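You operate a simulated robot arm through the tools that you are given. There is no shell and no other tool.

The job below is to be done with a simulated robot arm. You get a single attempt, and the scene is never put back.

## Task
Trim the gloss tester to 60 GU on the black tile.
Fine: park the head, then put the tile back.

It is judged by the outcome, as a careful person would: the job done as asked, and still so three seconds after it is handed in. It fails if anything else is knocked over, pushed out of place, dropped, spilled or broken.

## Robot
A 6-joint arm with a two-finger parallel gripper, fixed in place. Base frame: the origin is at the foot of the arm, x ahead of it, y to its left, z up; the work surface is at about z = 0.87. Lengths are in m, angles in degrees, forces in N, time in s.
With the tool pointing down near the work surface it reaches from about 0.26 to 0.68 m from the base axis. Its first joint turns from -66.0 to 66.0 degrees. Payload 2.9 kg.
The TCP is the grasp point between the finger pads, 0.03 m short of the fingertips. In the tool frame z runs along the fingers and y along their closing line. The gripper opens to 0.11 m. The fingers are 0.02 m wide and 0.01 m thick; the gripper's body (0.048 by 0.112 m) begins 0.055 m behind the TCP.
Orientation is that of the tool frame in the base frame, as a unit quaternion [x, y, z, w]. With the fingers straight down and closing along the base's y, the tool's x points along the base's -x, its y along +y and its z along -z.

## Interface
- The arm moves only by the tool jog_arm. Its argument "steps" is a list of rows, each a list of 7 numbers: the shift along the tool's x, y, z in m, then the turn, a rotation vector about the tool's x, y, z in degrees, then the opening in per cent of the stroke, from 0 (shut) to 100 (fully open). In form: [[tx, ty, tz, rx, ry, rz, gripper], ...]. A call has 1 to 20 rows; each row is the pose to reach, as a shift and turn from the pose commanded when the call began, along the tool's axes at that moment. Rows are played at 5 a second. More than 0.05 m and 8.6 degrees between two rows, or a gripper value outside its range, and nothing of the call is played. Where a pose cannot be reached the arm comes as near as it can. A force on the tool above 40 N (or 10 N above the force at the start of the call, whichever is more), or a blocked arm, ends the call early, and 0.2 s more pass. The fingers move at their own pace (about 0.108 m/s each) and stop on an object; they squeeze with about 26 N. The grip force told is the motor's: it shows also when the fingers shut on nothing. Time passes only in rows, and 0.2 s behind the last, so rows that repeat a pose let the fingers close. It gives the time, the measured TCP pose, the force on the tool (base axes), the opening and the grip force at its end, in the units of the frame above (readings bear some noise), with the torque about the TCP (base axes, N m) and any sound that the robot's microphone picked up, and new pictures: "show" is both (left out), scene, wrist or none.
- Cameras (640 x 400 px; columns grow to the right, rows downward): "scene" is fixed at [0.0577, 0.419, 1.391]; the picture's right is [-0.91, -0.41, 0.00], its down [-0.20, 0.45, -0.87] and it looks along [0.36, -0.79, -0.49] (base axes); focal length 331 px, centre (320, 200). "wrist" rides on the gripper at [0.072, 0.017, -0.103] in the tool frame; the picture's right is [-0.23, 0.97, 0.00], its down [-0.76, -0.18, -0.62] and it looks along [-0.61, -0.14, 0.78] (tool axes); focal length 222 px, centre (320, 200). There is no depth. A picture from a camera that has moved, and an enlarged one, comes with that camera's place and axes in the base frame and with its lens.
- zoom(camera, box): a new picture of the part [left, top, right, bottom] of that camera's present view, enlarged. It takes no simulated time.
- hand_in(): hands the job in; it is judged then, once.

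Places have to be worked out from the pictures, the camera data and where the tool is seen. Open the gripper and draw the arm clear of the work before you hand the job in, unless the task says otherwise.

The tools are called after "Call:" by a JSON object that holds its "api" and its "payload". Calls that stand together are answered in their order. jog_arm: Moves the arm, as the interface text tells. Its arguments: {"type":"object","properties":{"steps":{"type":"array"},"show":{"type":"string","enum":["both","scene","wrist","none"]}},"required":["steps"]} The other tools are called the same way: zoom (camera, box) takes an enlarged picture of a part of a camera's view; hand_in () hands the job in.

At the start:

```text
time_s: 0.0
tcp_pos: [0.4396, -0.1321, 1.1871]
orientation: [0.0, 1.0, 0.001, 0.0]
wrist_force: [1.0, 0.3, 0.5]
ft_torque: [0.02, -0.03, -0.01]
gripper_width: 0.1101
grasp_force: 0.1
```

scene: 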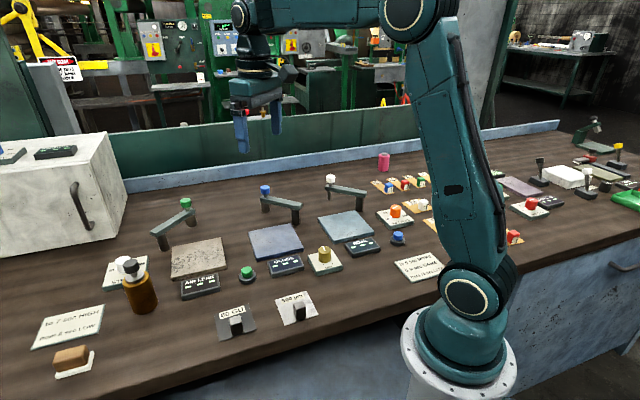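
wrist: 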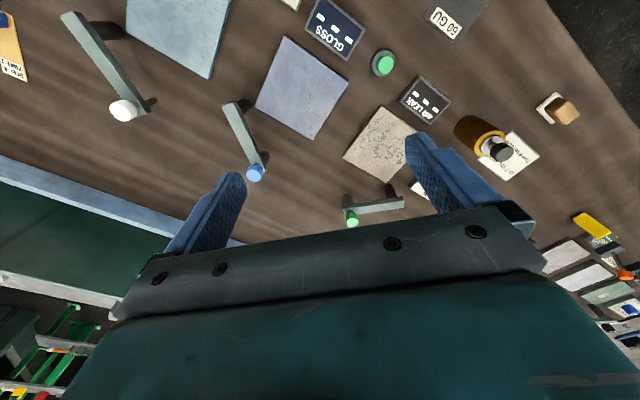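

I'll begin by enlarging parts of the scene to find the gloss tester, the black tile, the knobs and the labels.

Call:
{"api": "zoom", "payload": {"camera": "scene", "box": [140, 170, 300, 270]}}

Call:
{"api": "zoom", "payload": {"camera": "scene", "box": [240, 170, 400, 270]}}

Call:
{"api": "zoom", "payload": {"camera": "scene", "box": [200, 250, 360, 350]}}

Call:
{"api": "zoom", "payload": {"camera": "scene", "box": [360, 150, 520, 290]}}

Call:
{"api": "zoom", "payload": {"camera": "scene", "box": [500, 110, 640, 250]}}

Call:
{"api": "zoom", "payload": {"camera": "scene", "box": [0, 240, 180, 390]}}

Call:
{"api": "zoom", "payload": {"camera": "scene", "box": [0, 120, 160, 260]}}

Call:
{"api": "zoom", "payload": {"camera": "wrist", "box": [200, 0, 400, 130]}}

Call:
{"api": "zoom", "payload": {"camera": "wrist", "box": [520, 180, 640, 360]}}

```text
4.00 times, centred on (220, 220) of scene
camera zoom: at [0.0577, 0.419, 1.391], right [-0.91, -0.41, 0.0], down [-0.2, 0.45, -0.87], along [0.36, -0.79, -0.49], focal length 1324 px, centre (720, 120)
```

zoom: 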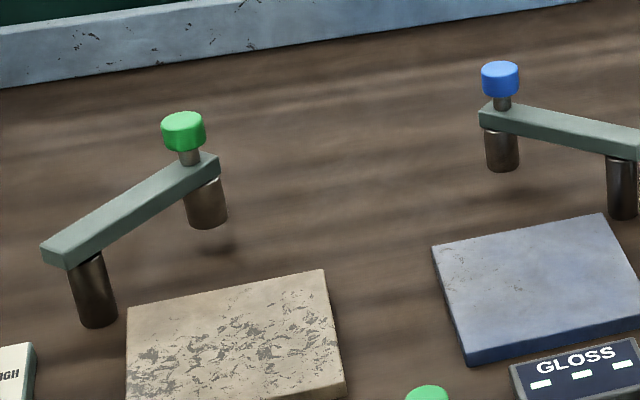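

```text
4.00 times, centred on (320, 220) of scene
camera zoom: at [0.0577, 0.419, 1.391], right [-0.91, -0.41, 0.0], down [-0.2, 0.45, -0.87], along [0.36, -0.79, -0.49], focal length 1324 px, centre (320, 120)
```

zoom: 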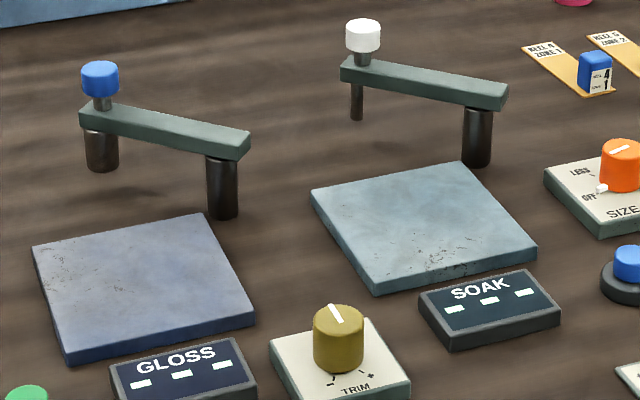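

```text
4.00 times, centred on (280, 300) of scene
camera zoom: at [0.0577, 0.419, 1.391], right [-0.91, -0.41, 0.0], down [-0.2, 0.45, -0.87], along [0.36, -0.79, -0.49], focal length 1324 px, centre (480, -200)
```

zoom: 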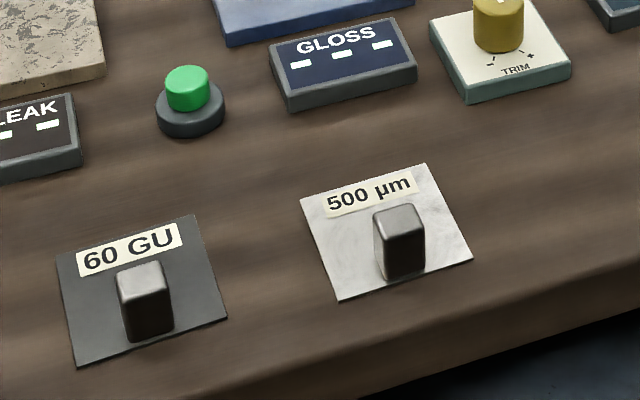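

```text
2.86 times, centred on (440, 220) of scene
camera zoom: at [0.0577, 0.419, 1.391], right [-0.91, -0.41, 0.0], down [-0.2, 0.45, -0.87], along [0.36, -0.79, -0.49], focal length 946 px, centre (-23, 143)
```

zoom: 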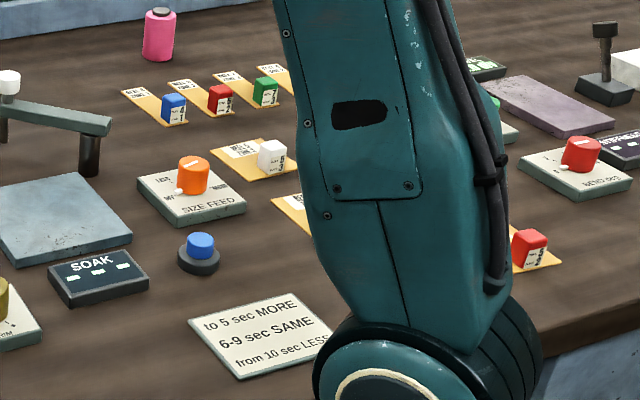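

```text
2.86 times, centred on (570, 180) of scene
camera zoom: at [0.0577, 0.419, 1.391], right [-0.91, -0.41, 0.0], down [-0.2, 0.45, -0.87], along [0.36, -0.79, -0.49], focal length 946 px, centre (-394, 257)
```

zoom: 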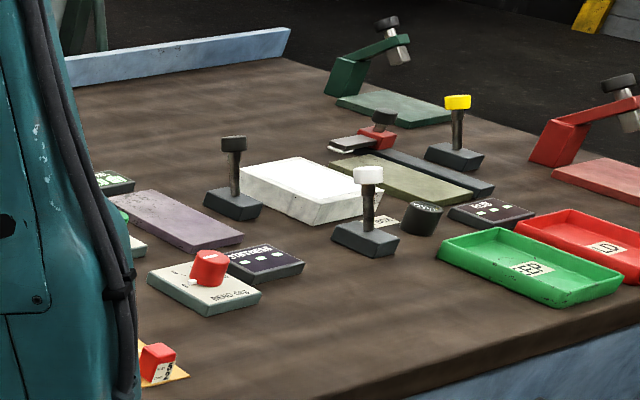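

```text
2.67 times, centred on (90, 315) of scene
camera zoom: at [0.0577, 0.419, 1.391], right [-0.91, -0.41, 0.0], down [-0.2, 0.45, -0.87], along [0.36, -0.79, -0.49], focal length 882 px, centre (933, -107)
```

zoom: 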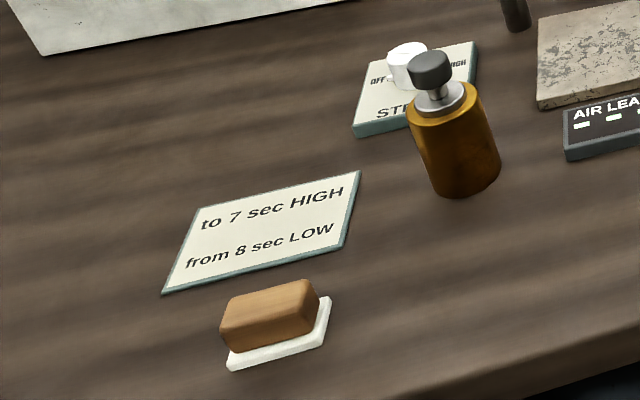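

```text
2.86 times, centred on (80, 190) of scene
camera zoom: at [0.0577, 0.419, 1.391], right [-0.91, -0.41, 0.0], down [-0.2, 0.45, -0.87], along [0.36, -0.79, -0.49], focal length 946 px, centre (1006, 229)
```

zoom: 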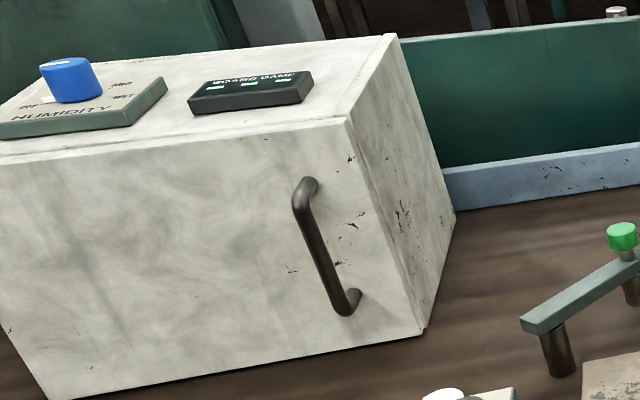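

```text
3.08 times, centred on (300, 65) of wrist
camera zoom: at [0.3665, -0.1132, 1.2915], right [0.23, 0.97, 0.0], down [0.76, -0.18, 0.62], along [0.61, -0.14, -0.78], focal length 684 px, centre (382, 615)
```

zoom: 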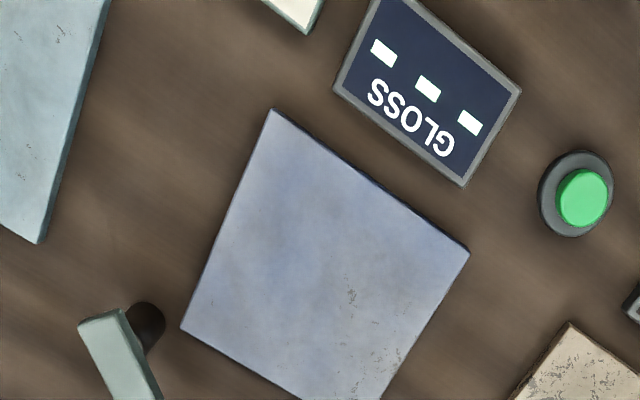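

```text
2.22 times, centred on (580, 270) of wrist
camera zoom: at [0.3665, -0.1132, 1.2915], right [0.23, 0.97, 0.0], down [0.76, -0.18, 0.62], along [0.61, -0.14, -0.78], focal length 494 px, centre (-258, 44)
```

zoom: 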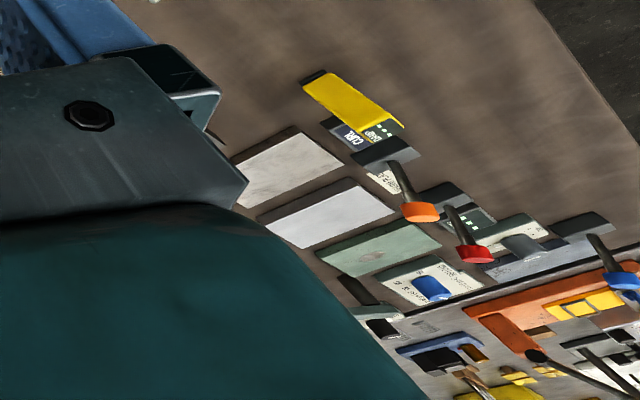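

Call:
{"api": "zoom", "payload": {"camera": "scene", "box": [295, 235, 355, 275]}}

Call:
{"api": "zoom", "payload": {"camera": "scene", "box": [240, 175, 320, 225]}}

Call:
{"api": "zoom", "payload": {"camera": "scene", "box": [205, 295, 269, 345]}}

Call:
{"api": "zoom", "payload": {"camera": "scene", "box": [260, 245, 320, 285]}}

```text
10.00 times, centred on (325, 255) of scene
camera zoom: at [0.0577, 0.419, 1.391], right [-0.91, -0.41, 0.0], down [-0.2, 0.45, -0.87], along [0.36, -0.79, -0.49], focal length 3309 px, centre (270, -350)
```

zoom: 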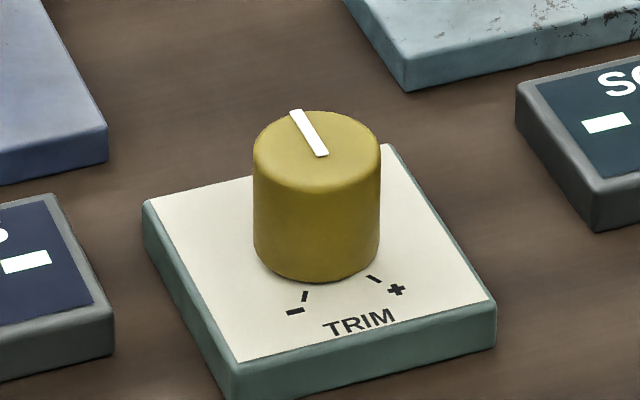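

```text
8.00 times, centred on (280, 200) of scene
camera zoom: at [0.0577, 0.419, 1.391], right [-0.91, -0.41, 0.0], down [-0.2, 0.45, -0.87], along [0.36, -0.79, -0.49], focal length 2648 px, centre (640, 200)
```

zoom: 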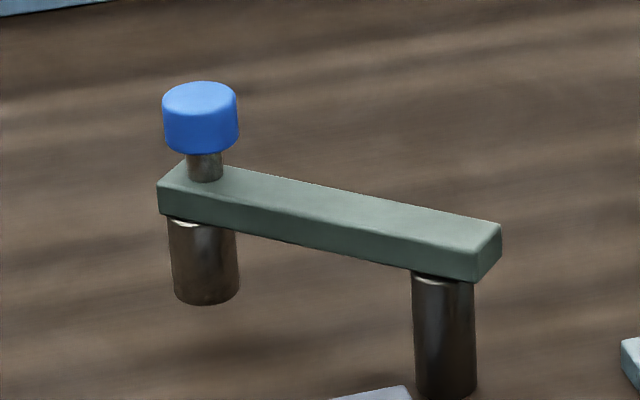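

```text
8.00 times, centred on (237, 320) of scene
camera zoom: at [0.0577, 0.419, 1.391], right [-0.91, -0.41, 0.0], down [-0.2, 0.45, -0.87], along [0.36, -0.79, -0.49], focal length 2648 px, centre (984, -760)
```

zoom: 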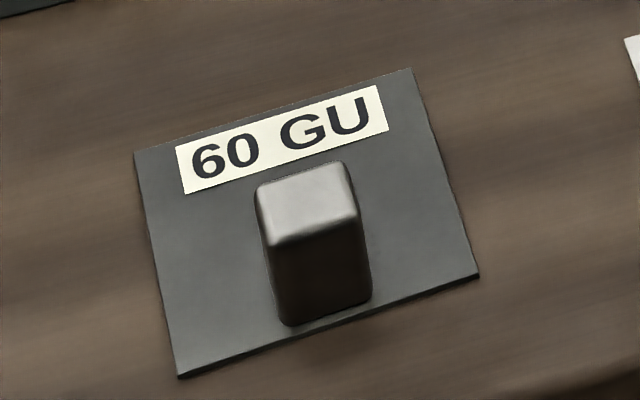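

```text
10.00 times, centred on (290, 265) of scene
camera zoom: at [0.0577, 0.419, 1.391], right [-0.91, -0.41, 0.0], down [-0.2, 0.45, -0.87], along [0.36, -0.79, -0.49], focal length 3309 px, centre (620, -450)
```

zoom: 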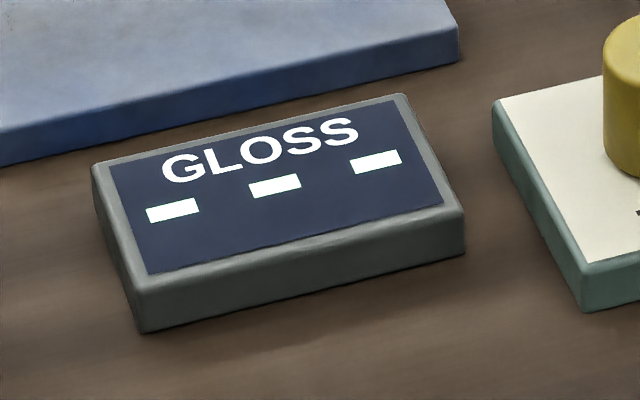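

The black 60 GU tile lies at about (0.393, 0.085), turned about 45°. It has a small handle near its front edge at about (0.374, 0.102). The gloss plate is near (0.449, -0.159), and its head is parked at (0.55, -0.28). I'll move above the handle with the tool turned to match and look closer.

Call:
{"api": "jog_arm", "payload": {"steps": [[0.009, 0.033, 0.02, 0, 0, 7.6, 60], [0.018, 0.067, 0.04, 0, 0, 15.2, 60], [0.027, 0.1, 0.06, 0, 0, 22.8, 60], [0.036, 0.133, 0.08, 0, 0, 30.4, 60], [0.045, 0.167, 0.1, 0, 0, 38, 60], [0.055, 0.2, 0.12, 0, 0, 45, 60], [0.0656, 0.234, 0.14, 0, 0, 46, 60], [0.0656, 0.234, 0.157, 0, 0, 46, 60]]}}

```text
time_s: 1.8
tcp_pos: [0.3726, 0.1032, 1.0277]
orientation: [0.391, 0.92, 0.0, 0.0]
wrist_force: [0.6, -0.3, -0.2]
ft_torque: [-0.01, 0.0, -0.01]
gripper_width: 0.0662
grasp_force: 0.0
camera wrist: at [0.3343, 0.1674, 1.1316], right [0.86, 0.51, 0.0], down [0.4, -0.67, 0.62], along [0.32, -0.53, -0.78], focal length 222 px, centre (320, 200)
```

scene: 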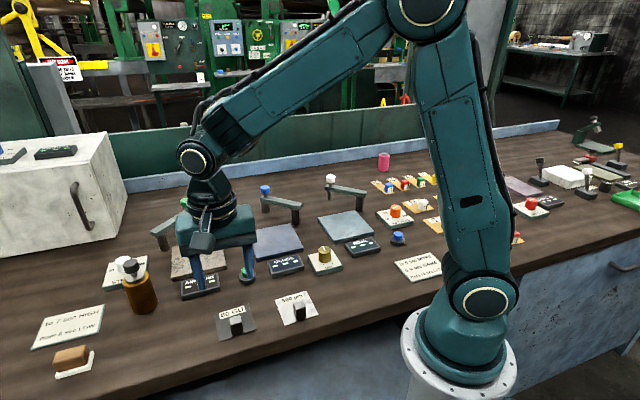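
wrist: 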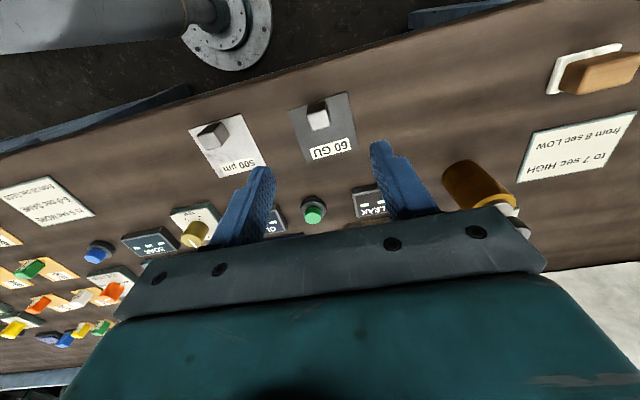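

The scene and wrist views agree on the handle position, about (0.372, 0.102). I'll zoom in with the wrist camera to refine its position and angle.

Call:
{"api": "zoom", "payload": {"camera": "wrist", "box": [270, 80, 370, 170]}}

Call:
{"api": "zoom", "payload": {"camera": "scene", "box": [160, 220, 320, 350]}}

```text
4.44 times, centred on (320, 125) of wrist
camera zoom: at [0.3343, 0.1674, 1.1316], right [0.86, 0.51, 0.0], down [0.4, -0.67, 0.62], along [0.32, -0.53, -0.78], focal length 987 px, centre (320, 533)
```

zoom: 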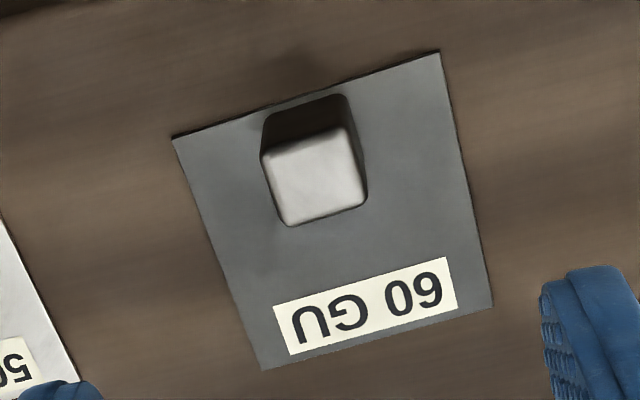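

```text
3.08 times, centred on (240, 285) of scene
camera zoom: at [0.0577, 0.419, 1.391], right [-0.91, -0.41, 0.0], down [-0.2, 0.45, -0.87], along [0.36, -0.79, -0.49], focal length 1018 px, centre (566, -62)
```

zoom: 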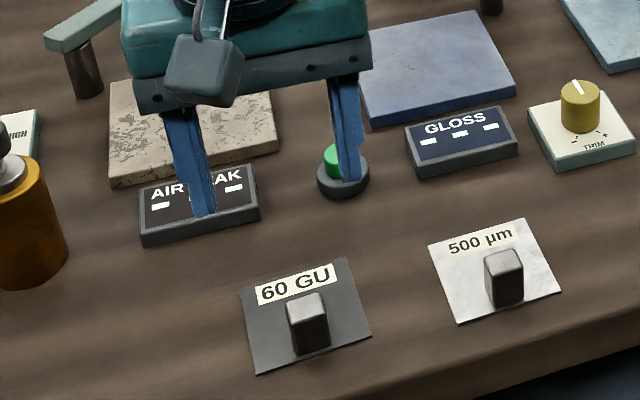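

The tile edges lie at about 47.7°, with the handle near (0.376, 0.098) and its top at about z 0.896. I'll correct the yaw by about 4° and descend to just above the handle.

Call:
{"api": "jog_arm", "payload": {"steps": [[-0.003, -0.001, 0.03, 0, 0, -3.8, 60], [-0.0039, -0.001, 0.06, 0, 0, -3.8, 60], [-0.0039, -0.001, 0.085, 0, 0, -3.8, 60], [-0.0039, -0.001, 0.1, 0, 0, -3.8, 60]]}}

Call:
{"api": "zoom", "payload": {"camera": "wrist", "box": [220, 60, 420, 210]}}

Call:
{"api": "zoom", "payload": {"camera": "scene", "box": [190, 270, 290, 350]}}

```text
time_s: 2.8
tcp_pos: [0.3753, 0.0981, 0.9295]
orientation: [0.361, 0.933, 0.0, 0.001]
wrist_force: [0.4, 0.1, -0.2]
ft_torque: [0.0, -0.04, 0.0]
gripper_width: 0.0662
grasp_force: 0.0
camera wrist: at [0.3321, 0.1617, 1.0336], right [0.82, 0.57, 0.0], down [0.45, -0.64, 0.62], along [0.35, -0.51, -0.78], focal length 222 px, centre (320, 200)
```

scene: 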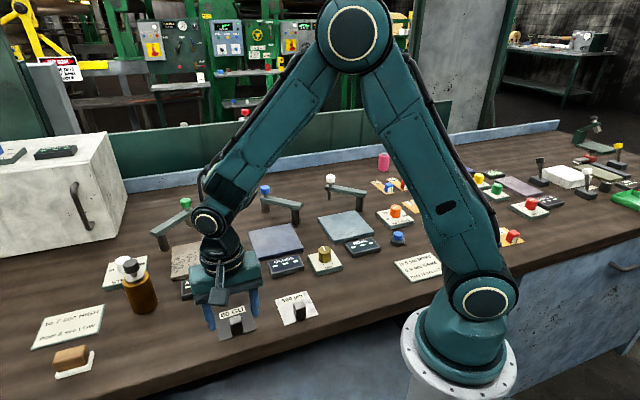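
wrist: 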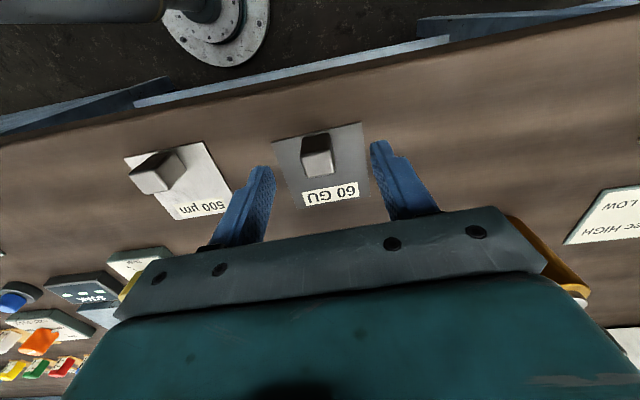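

```text
2.67 times, centred on (320, 135) of wrist
camera zoom: at [0.3321, 0.1617, 1.0336], right [0.82, 0.57, 0.0], down [0.45, -0.64, 0.62], along [0.35, -0.51, -0.78], focal length 592 px, centre (320, 373)
```

zoom: 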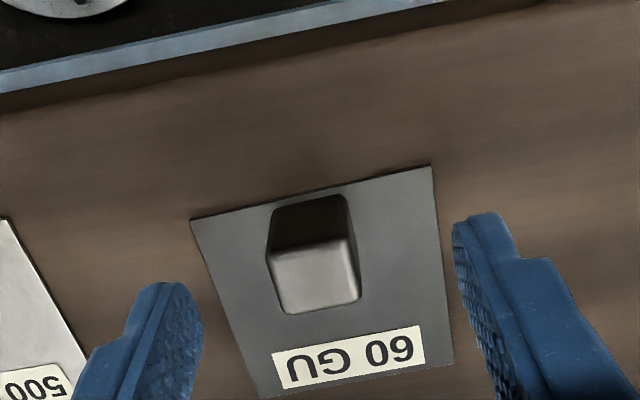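

```text
5.00 times, centred on (240, 310) of scene
camera zoom: at [0.0577, 0.419, 1.391], right [-0.91, -0.41, 0.0], down [-0.2, 0.45, -0.87], along [0.36, -0.79, -0.49], focal length 1655 px, centre (720, -350)
```

zoom: 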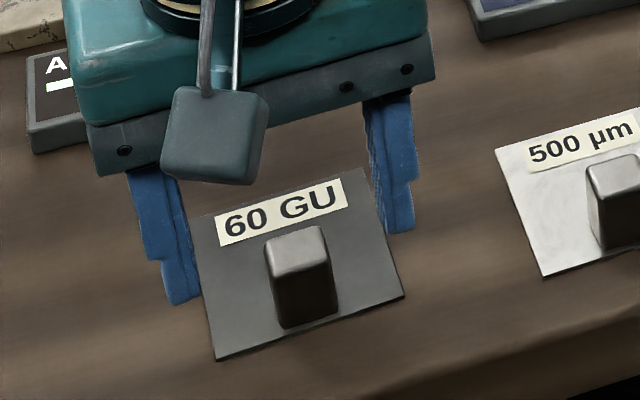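

The fingers straddle the handle squarely. I'll descend so the tips are just above the tile and close on the handle.

Call:
{"api": "jog_arm", "payload": {"steps": [[0, 0, 0.012, 0, 0, 0, 60], [0, 0, 0.022, 0, 0, 0, 60], [0, 0, 0.022, 0, 0, 0, 30], [0, 0, 0.022, 0, 0, 0, 5], [0, 0, 0.022, 0, 0, 0, 5], [0, 0, 0.022, 0, 0, 0, 5]]}}

Call:
{"api": "zoom", "payload": {"camera": "wrist", "box": [220, 60, 420, 210]}}

```text
time_s: 4.2
tcp_pos: [0.374, 0.0986, 0.9088]
orientation: [0.361, 0.933, 0.0, 0.001]
wrist_force: [0.9, -0.9, 0.5]
ft_torque: [0.02, -0.03, -0.01]
gripper_width: 0.0211
grasp_force: 25.9
camera wrist: at [0.3325, 0.1619, 1.0129], right [0.82, 0.57, 0.0], down [0.44, -0.64, 0.62], along [0.35, -0.51, -0.78], focal length 222 px, centre (320, 200)
```

scene: 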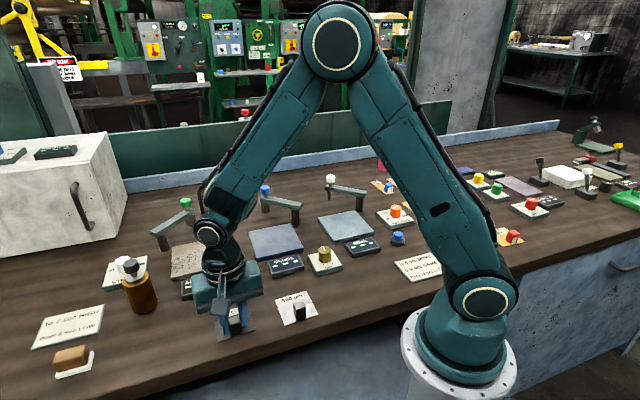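
wrist: 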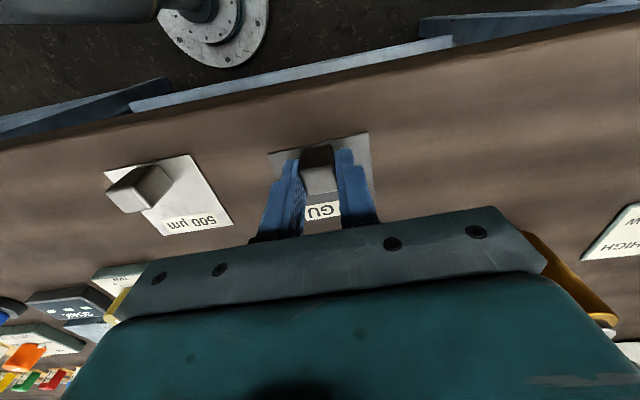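

```text
2.67 times, centred on (320, 135) of wrist
camera zoom: at [0.3325, 0.1619, 1.0129], right [0.82, 0.57, 0.0], down [0.44, -0.64, 0.62], along [0.35, -0.51, -0.78], focal length 592 px, centre (320, 373)
```

zoom: 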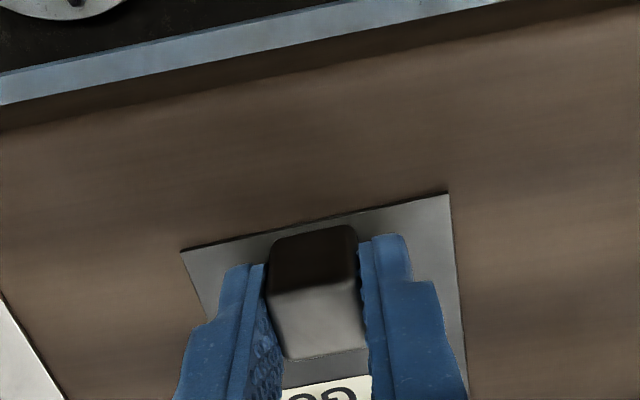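

I have a firm grip (width 0.021, force 26 N). I'll lift the tile straight up by 0.1 m and check that it comes along cleanly.

Call:
{"api": "jog_arm", "payload": {"steps": [[0, 0, -0.01, 0, 0, 0, 5], [0, 0, -0.04, 0, 0, 0, 5], [0, 0, -0.075, 0, 0, 0, 5], [0, 0, -0.1, 0, 0, 0, 5]]}}

Call:
{"api": "zoom", "payload": {"camera": "scene", "box": [180, 240, 300, 340]}}

```text
time_s: 5.2
tcp_pos: [0.3749, 0.1017, 1.0069]
orientation: [0.36, 0.933, 0.0, 0.001]
wrist_force: [-0.7, -0.6, 0.8]
ft_torque: [-0.03, 0.0, 0.02]
gripper_width: 0.0053
grasp_force: 0.0
camera wrist: at [0.3328, 0.1648, 1.1117], right [0.82, 0.57, 0.0], down [0.45, -0.64, 0.62], along [0.35, -0.51, -0.78], focal length 222 px, centre (320, 200)
```

scene: 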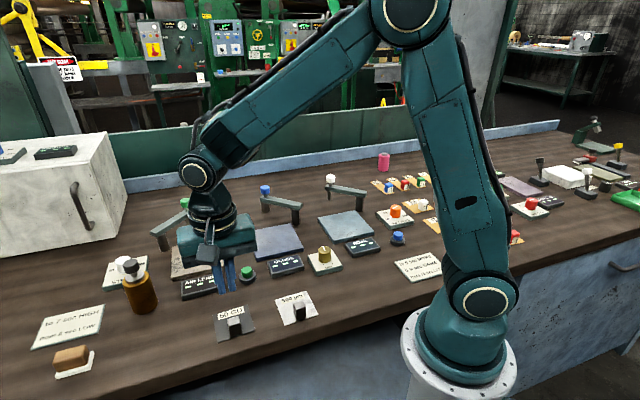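
wrist: 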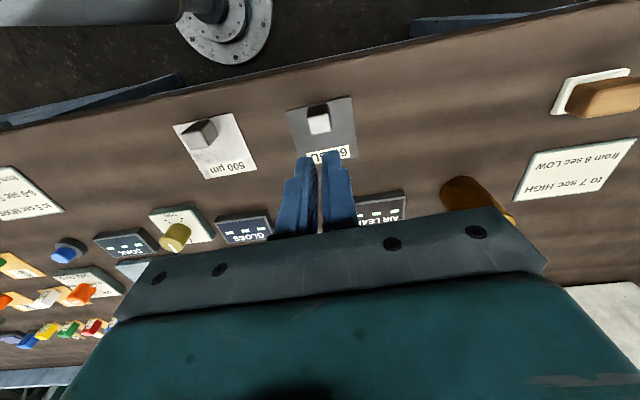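

```text
4.00 times, centred on (240, 290) of scene
camera zoom: at [0.0577, 0.419, 1.391], right [-0.91, -0.41, 0.0], down [-0.2, 0.45, -0.87], along [0.36, -0.79, -0.49], focal length 1324 px, centre (640, -160)
```

zoom: 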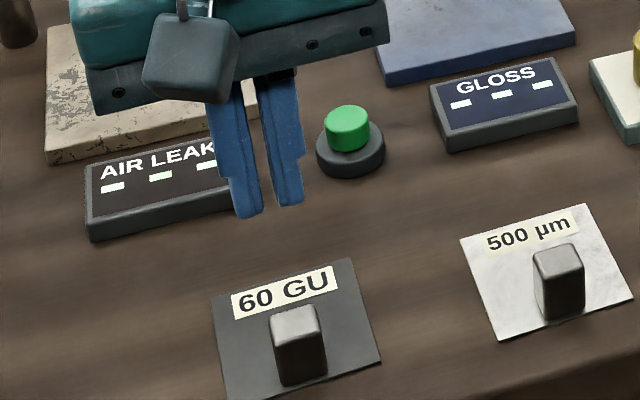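

The handle slipped out of the fingers: they shut to 0.005 and the tile is still on the table. I'll check whether the tile shifted before I regrip deeper.

Call:
{"api": "zoom", "payload": {"camera": "wrist", "box": [270, 80, 370, 170]}}

Call:
{"api": "zoom", "payload": {"camera": "scene", "box": [205, 295, 269, 345]}}

```text
4.44 times, centred on (320, 125) of wrist
camera zoom: at [0.3328, 0.1648, 1.1117], right [0.82, 0.57, 0.0], down [0.45, -0.64, 0.62], along [0.35, -0.51, -0.78], focal length 987 px, centre (320, 533)
```

zoom: 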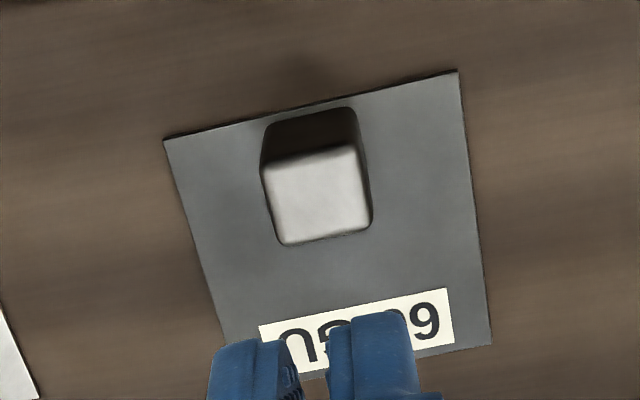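

```text
8.00 times, centred on (237, 320) of scene
camera zoom: at [0.0577, 0.419, 1.391], right [-0.91, -0.41, 0.0], down [-0.2, 0.45, -0.87], along [0.36, -0.79, -0.49], focal length 2648 px, centre (984, -760)
```

zoom: 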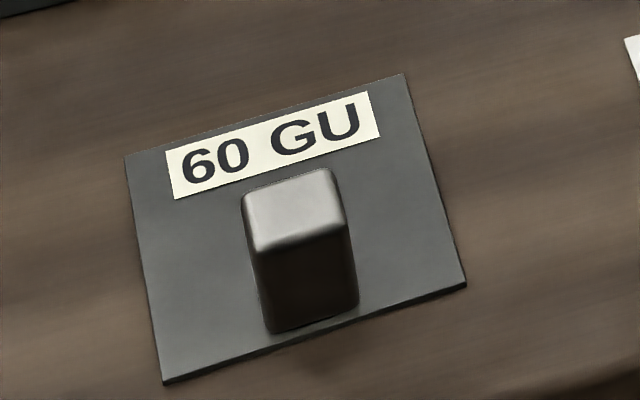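

The tile moved only about 3 mm, with its centre now near (0.394, 0.085). I'll reopen, re-centre on the handle at about (0.377, 0.1005), grip about 5 mm deeper and lift slowly.

Call:
{"api": "jog_arm", "payload": {"steps": [[0.0, 0.0, 0.0, 0, 0, 0, 50], [-0.001, 0.0015, 0.03, 0, 0, 0, 50], [-0.001, 0.0015, 0.06, 0, 0, 0, 50], [-0.001, 0.0015, 0.09, 0, 0, 0, 50]]}}

Call:
{"api": "zoom", "payload": {"camera": "wrist", "box": [220, 60, 420, 210]}}

Call:
{"api": "zoom", "payload": {"camera": "scene", "box": [205, 280, 269, 345]}}

```text
time_s: 6.2
tcp_pos: [0.3765, 0.1017, 0.9193]
orientation: [0.361, 0.933, 0.0, -0.001]
wrist_force: [0.4, -0.7, -0.5]
ft_torque: [0.04, 0.0, 0.0]
gripper_width: 0.055
grasp_force: 0.1
camera wrist: at [0.3351, 0.1635, 1.0229], right [0.82, 0.57, 0.0], down [0.44, -0.64, 0.62], along [0.35, -0.51, -0.78], focal length 222 px, centre (320, 200)
```

scene: 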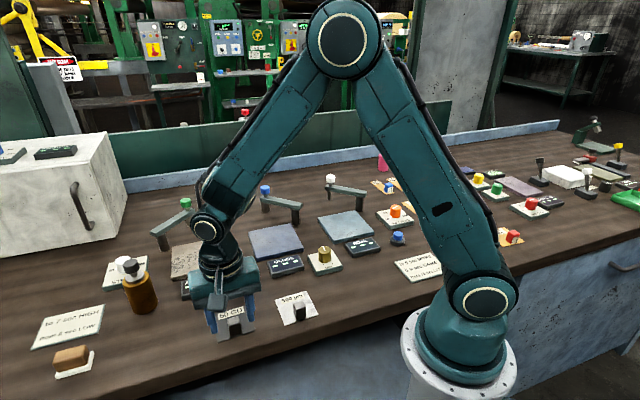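
wrist: 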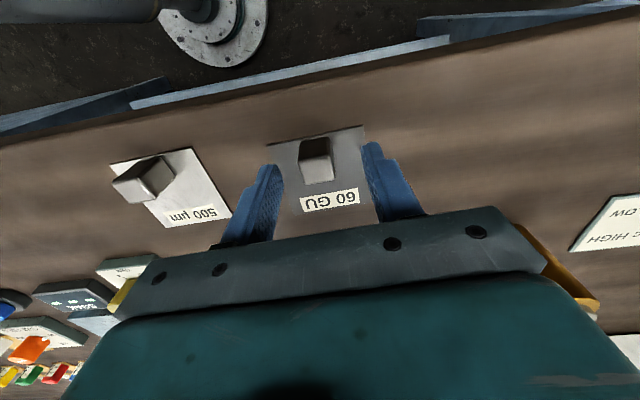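

```text
2.67 times, centred on (320, 135) of wrist
camera zoom: at [0.3351, 0.1635, 1.0229], right [0.82, 0.57, 0.0], down [0.44, -0.64, 0.62], along [0.35, -0.51, -0.78], focal length 592 px, centre (320, 373)
```

zoom: 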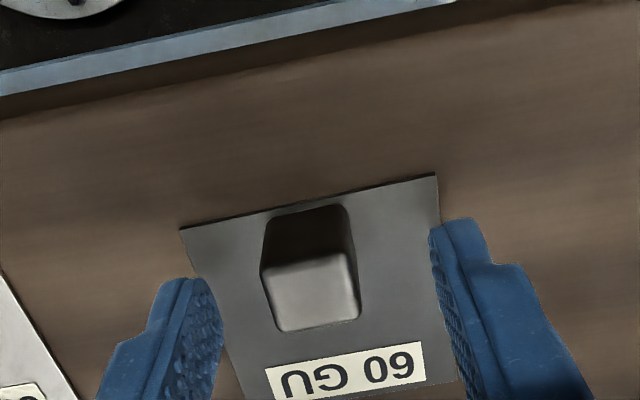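

```text
6.15 times, centred on (237, 312) of scene
camera zoom: at [0.0577, 0.419, 1.391], right [-0.91, -0.41, 0.0], down [-0.2, 0.45, -0.87], along [0.36, -0.79, -0.49], focal length 2037 px, centre (831, -492)
```

zoom: 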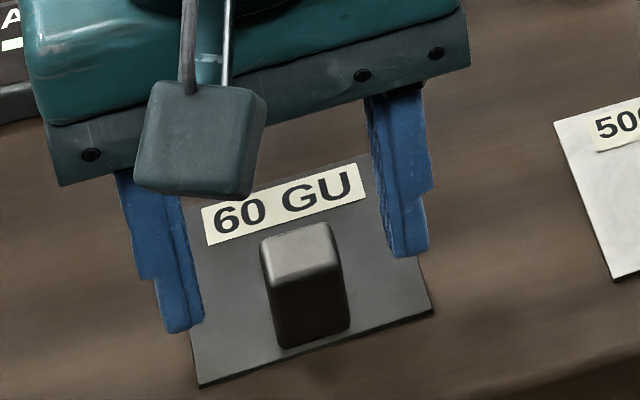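

The handle is about 2 mm off centre along the closing line. I'll correct that, go 5 mm deeper than last time, close fully and lift in small steps.

Call:
{"api": "jog_arm", "payload": {"steps": [[0.0005, -0.002, 0.008, 0, 0, 0, 50], [0.0005, -0.002, 0.0135, 0, 0, 0, 50], [0.0005, -0.002, 0.0155, 0, 0, 0, 50], [0.0005, -0.002, 0.0155, 0, 0, 0, 25], [0.0005, -0.002, 0.0155, 0, 0, 0, 0], [0.0005, -0.002, 0.0155, 0, 0, 0, 0], [0.0005, -0.002, 0.0155, 0, 0, 0, 0], [0.0005, -0.002, 0.0155, 0, 0, 0, 0]]}}

Call:
{"api": "zoom", "payload": {"camera": "scene", "box": [205, 280, 269, 345]}}

Call:
{"api": "zoom", "payload": {"camera": "wrist", "box": [220, 60, 420, 210]}}

```text
time_s: 8.0
tcp_pos: [0.3743, 0.0988, 0.9029]
orientation: [0.359, 0.933, 0.0, 0.0]
wrist_force: [0.0, -0.4, -1.0]
ft_torque: [-0.02, 0.0, 0.01]
gripper_width: 0.0216
grasp_force: 26.4
camera wrist: at [0.3328, 0.1615, 1.0066], right [0.82, 0.57, 0.0], down [0.45, -0.64, 0.62], along [0.35, -0.51, -0.78], focal length 222 px, centre (320, 200)
```

scene: 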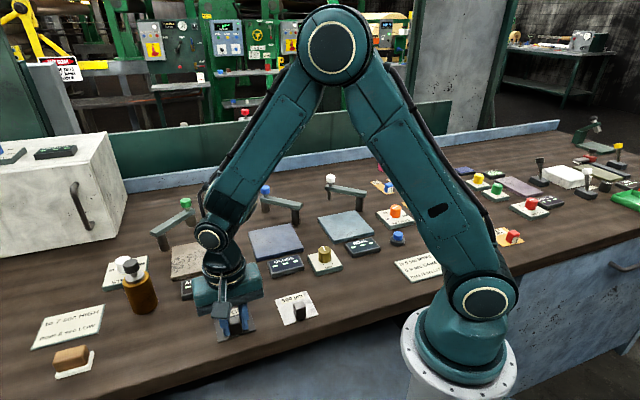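
wrist: 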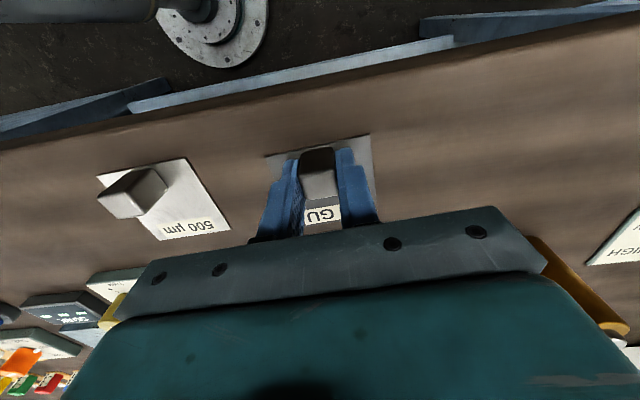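

```text
6.15 times, centred on (237, 312) of scene
camera zoom: at [0.0578, 0.419, 1.391], right [-0.91, -0.41, 0.0], down [-0.2, 0.45, -0.87], along [0.36, -0.79, -0.49], focal length 2037 px, centre (831, -492)
```

zoom: 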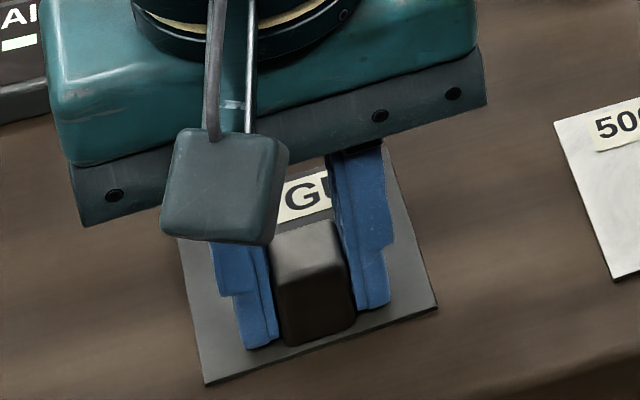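

```text
2.67 times, centred on (320, 135) of wrist
camera zoom: at [0.3328, 0.1615, 1.0066], right [0.82, 0.57, 0.0], down [0.45, -0.64, 0.62], along [0.35, -0.51, -0.78], focal length 592 px, centre (320, 373)
```

zoom: 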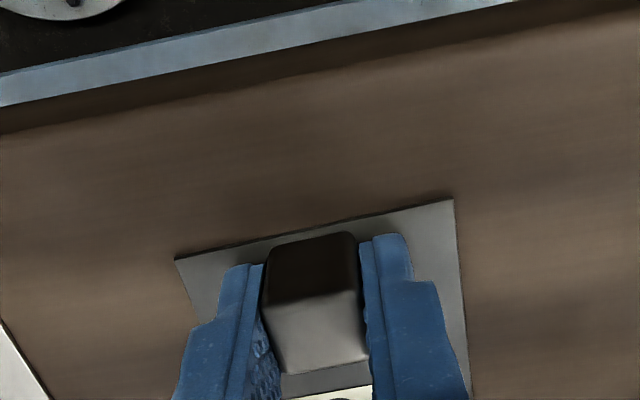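

Full-height grip this time. I'll lift slowly and check the force and width after a few centimetres.

Call:
{"api": "jog_arm", "payload": {"steps": [[0, 0, -0.002, 0, 0, 0, 0], [0, 0, -0.005, 0, 0, 0, 0], [0, 0, -0.01, 0, 0, 0, 0], [0, 0, -0.015, 0, 0, 0, 0], [0, 0, -0.02, 0, 0, 0, 0]]}}

Call:
{"api": "zoom", "payload": {"camera": "scene", "box": [205, 280, 269, 345]}}

```text
time_s: 9.2
tcp_pos: [0.376, 0.0977, 0.9237]
orientation: [0.36, 0.933, 0.0, 0.0]
wrist_force: [0.3, 0.0, -1.1]
ft_torque: [-0.01, -0.01, 0.03]
gripper_width: 0.0214
grasp_force: 25.7
camera wrist: at [0.3333, 0.1601, 1.0287], right [0.82, 0.57, 0.0], down [0.45, -0.64, 0.62], along [0.35, -0.51, -0.78], focal length 222 px, centre (320, 200)
```

scene: 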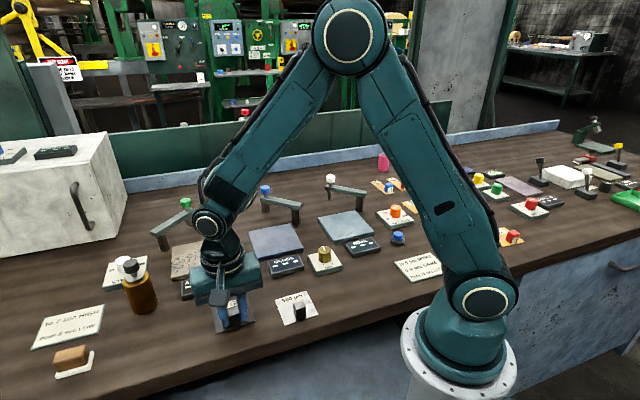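
wrist: 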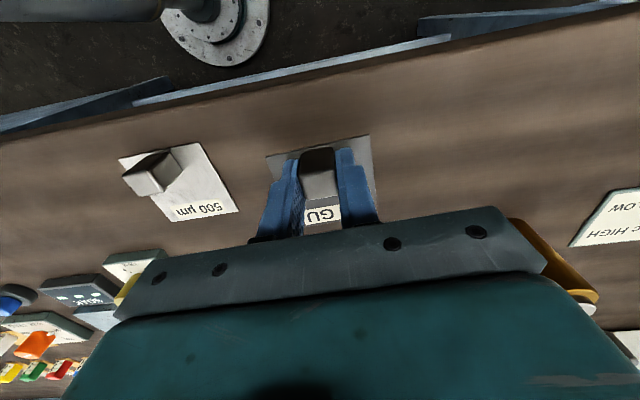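

```text
6.15 times, centred on (237, 312) of scene
camera zoom: at [0.0578, 0.419, 1.391], right [-0.91, -0.41, 0.0], down [-0.2, 0.45, -0.87], along [0.36, -0.79, -0.49], focal length 2037 px, centre (831, -492)
```

zoom: 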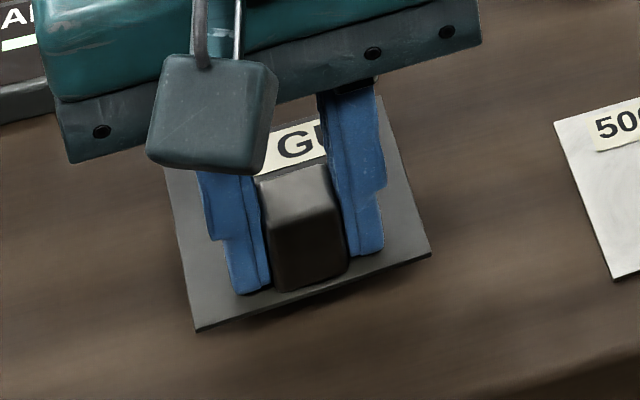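

The tile is held firmly. I'll raise it to a safe height and carry it over the gloss plate.

Call:
{"api": "jog_arm", "payload": {"steps": [[0, 0, -0.015, 0, 0, 0, 0], [0, 0, -0.035, 0, 0, 0, 0], [0, 0, -0.06, 0, 0, 0, 0], [0, 0, -0.08, 0, 0, 0, 0], [-0.015, -0.01, -0.085, 0, 0, 0, 0], [-0.04, -0.028, -0.085, 0, 0, 0, 0], [-0.065, -0.045, -0.085, 0, 0, 0, 0], [-0.09, -0.063, -0.085, 0, 0, 0, 0], [-0.115, -0.08, -0.085, 0, 0, 0, 0], [-0.14, -0.098, -0.085, 0, 0, 0, 0], [-0.165, -0.115, -0.085, 0, 0, 0, 0], [-0.19, -0.132, -0.085, 0, 0, 0, 0], [-0.202, -0.141, -0.085, 0, 0, 0, 0], [-0.207, -0.1441, -0.085, 0, 0, 0, 0]]}}

Call:
{"api": "zoom", "payload": {"camera": "scene", "box": [220, 160, 340, 280]}}

Call:
{"api": "zoom", "payload": {"camera": "wrist", "box": [160, 20, 480, 220]}}

```text
time_s: 12.2
tcp_pos: [0.432, -0.15, 1.0065]
orientation: [0.36, 0.933, 0.0, 0.0]
wrist_force: [-0.1, -0.2, -1.1]
ft_torque: [-0.02, -0.01, 0.02]
gripper_width: 0.0213
grasp_force: 26.3
camera wrist: at [0.3886, -0.086, 1.1102], right [0.82, 0.57, 0.0], down [0.45, -0.64, 0.62], along [0.35, -0.51, -0.78], focal length 222 px, centre (320, 200)
```

scene: 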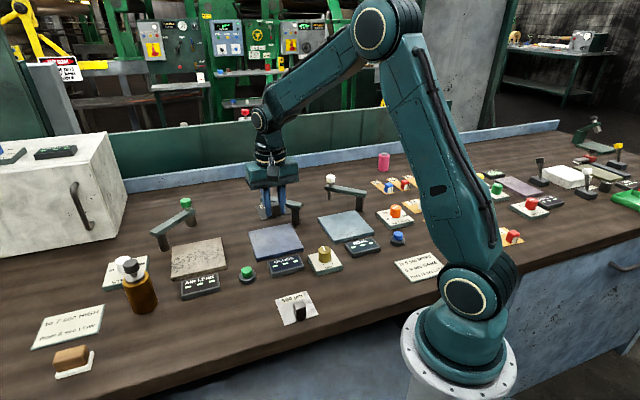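
wrist: 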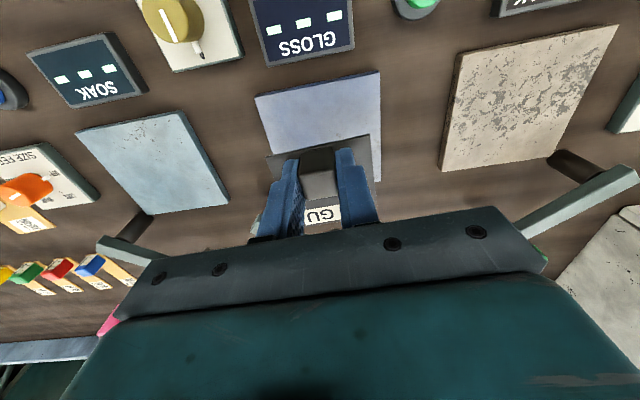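

```text
3.33 times, centred on (280, 220) of scene
camera zoom: at [0.0578, 0.419, 1.391], right [-0.91, -0.41, 0.0], down [-0.2, 0.45, -0.87], along [0.36, -0.79, -0.49], focal length 1103 px, centre (453, 133)
```

zoom: 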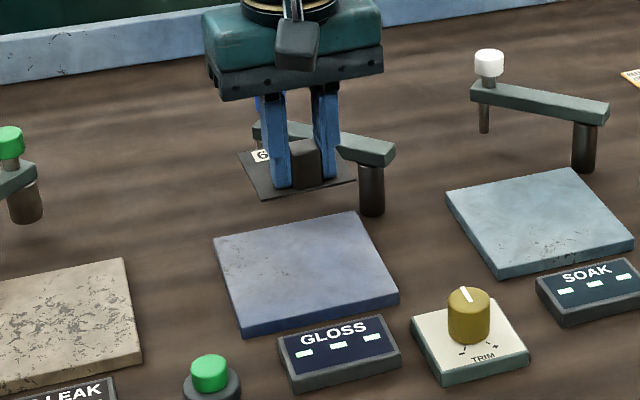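

```text
2.00 times, centred on (320, 120) of wrist
camera zoom: at [0.3886, -0.086, 1.1102], right [0.82, 0.57, 0.0], down [0.45, -0.64, 0.62], along [0.35, -0.51, -0.78], focal length 444 px, centre (320, 360)
```

zoom: 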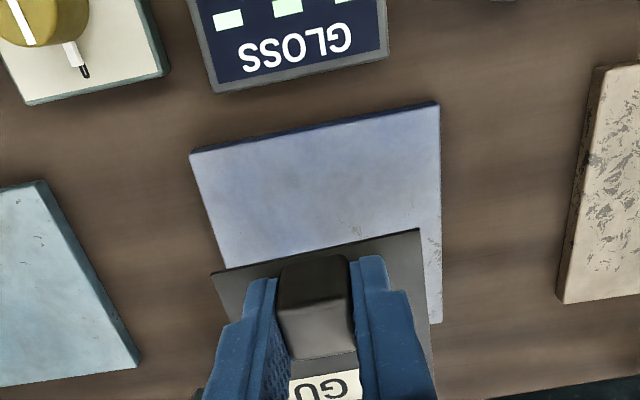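

The wrist view puts the plate centre at (0.454, -0.168), about 0.10 m from the head's post, so the head should swing right over the plate centre. Setting the tile down here keeps its handle about 30 mm in front of that point, so I'll descend to just above the plate.

Call:
{"api": "jog_arm", "payload": {"steps": [[0, 0.0, 0.02, 0, 0, 0, 0], [0, 0.0, 0.045, 0, 0, 0, 0], [0, 0.0, 0.065, 0, 0, 0, 0], [0, 0.0, 0.08, 0, 0, 0, 0], [0, 0.0, 0.085, 0, 0, 0, 0]]}}

Call:
{"api": "zoom", "payload": {"camera": "scene", "box": [230, 170, 330, 270]}}

Call:
{"api": "zoom", "payload": {"camera": "wrist", "box": [160, 20, 480, 220]}}

```text
time_s: 13.4
tcp_pos: [0.4319, -0.1486, 0.9209]
orientation: [0.36, 0.933, 0.0, 0.0]
wrist_force: [-0.3, 1.1, -0.7]
ft_torque: [0.02, 0.02, 0.01]
gripper_width: 0.0214
grasp_force: 26.2
camera wrist: at [0.3901, -0.085, 1.0249], right [0.82, 0.57, 0.0], down [0.44, -0.64, 0.62], along [0.35, -0.51, -0.78], focal length 222 px, centre (320, 200)
```

scene: 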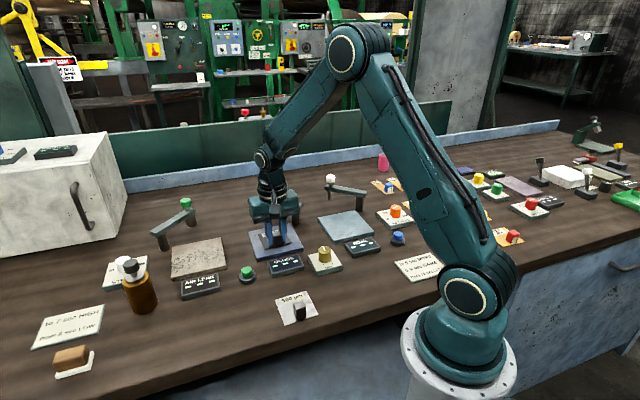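
wrist: 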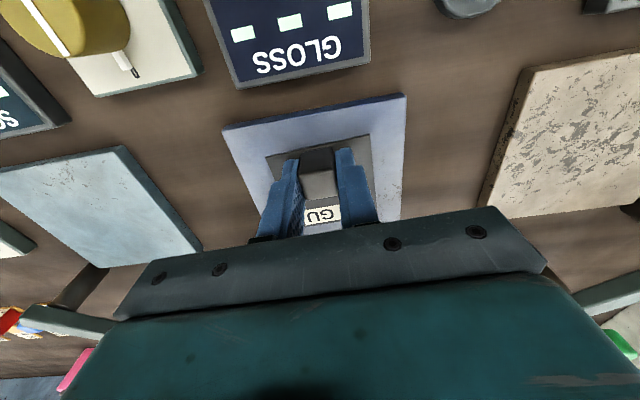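

```text
4.00 times, centred on (280, 220) of scene
camera zoom: at [0.0578, 0.419, 1.391], right [-0.91, -0.41, 0.0], down [-0.2, 0.45, -0.87], along [0.36, -0.79, -0.49], focal length 1324 px, centre (480, 120)
```

zoom: 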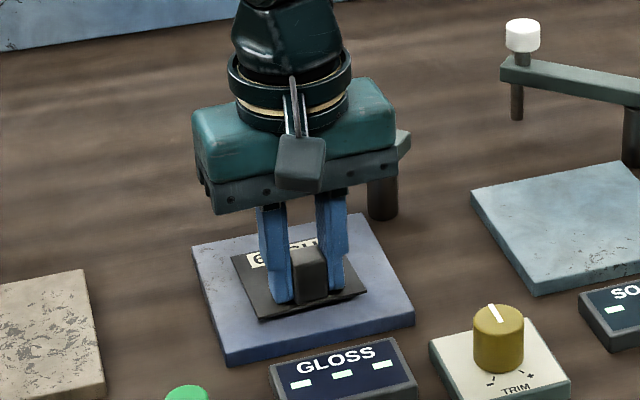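

```text
2.00 times, centred on (320, 120) of wrist
camera zoom: at [0.3901, -0.085, 1.0249], right [0.82, 0.57, 0.0], down [0.44, -0.64, 0.62], along [0.35, -0.51, -0.78], focal length 444 px, centre (320, 360)
```

zoom: 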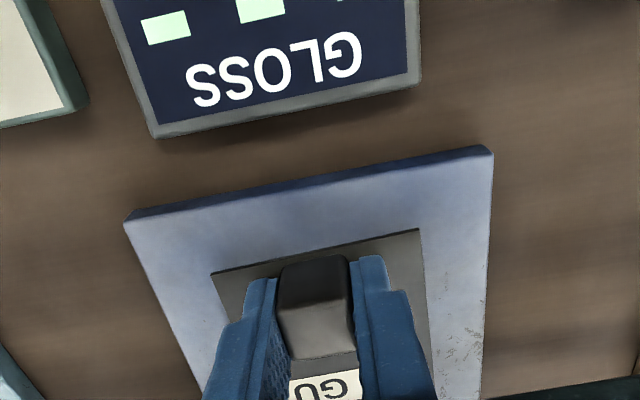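

The tile sits level just above the plate and roughly centred. I'll lower it until it touches, then release gently.

Call:
{"api": "jog_arm", "payload": {"steps": [[0, 0, 0.003, 0, 0, 0, 0], [0, 0, 0.005, 0, 0, 0, 0], [0, 0, 0.0065, 0, 0, 0, 0], [0, 0, 0.008, 0, 0, 0, 0]], "show": "none"}}

Call:
{"api": "zoom", "payload": {"camera": "scene", "box": [250, 215, 310, 265]}}

```text
time_s: 14.4
tcp_pos: [0.4331, -0.1474, 0.9145]
orientation: [0.36, 0.933, 0.0, 0.0]
wrist_force: [-1.0, 0.2, 1.8]
ft_torque: [0.01, -0.02, -0.03]
gripper_width: 0.0216
grasp_force: 25.6
```

```text
8.00 times, centred on (280, 240) of scene
camera zoom: at [0.0577, 0.419, 1.391], right [-0.91, -0.41, 0.0], down [-0.2, 0.45, -0.87], along [0.36, -0.79, -0.49], focal length 2648 px, centre (640, -120)
```

zoom: 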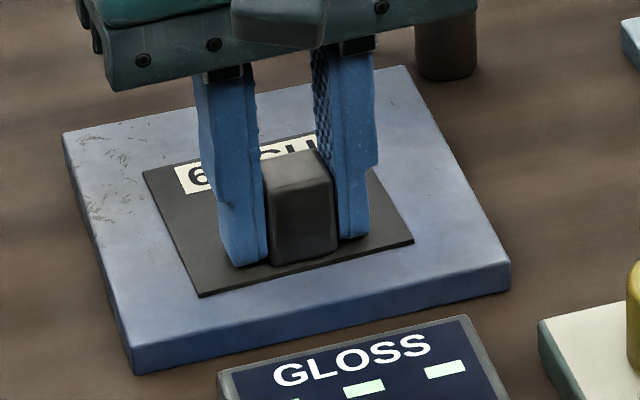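

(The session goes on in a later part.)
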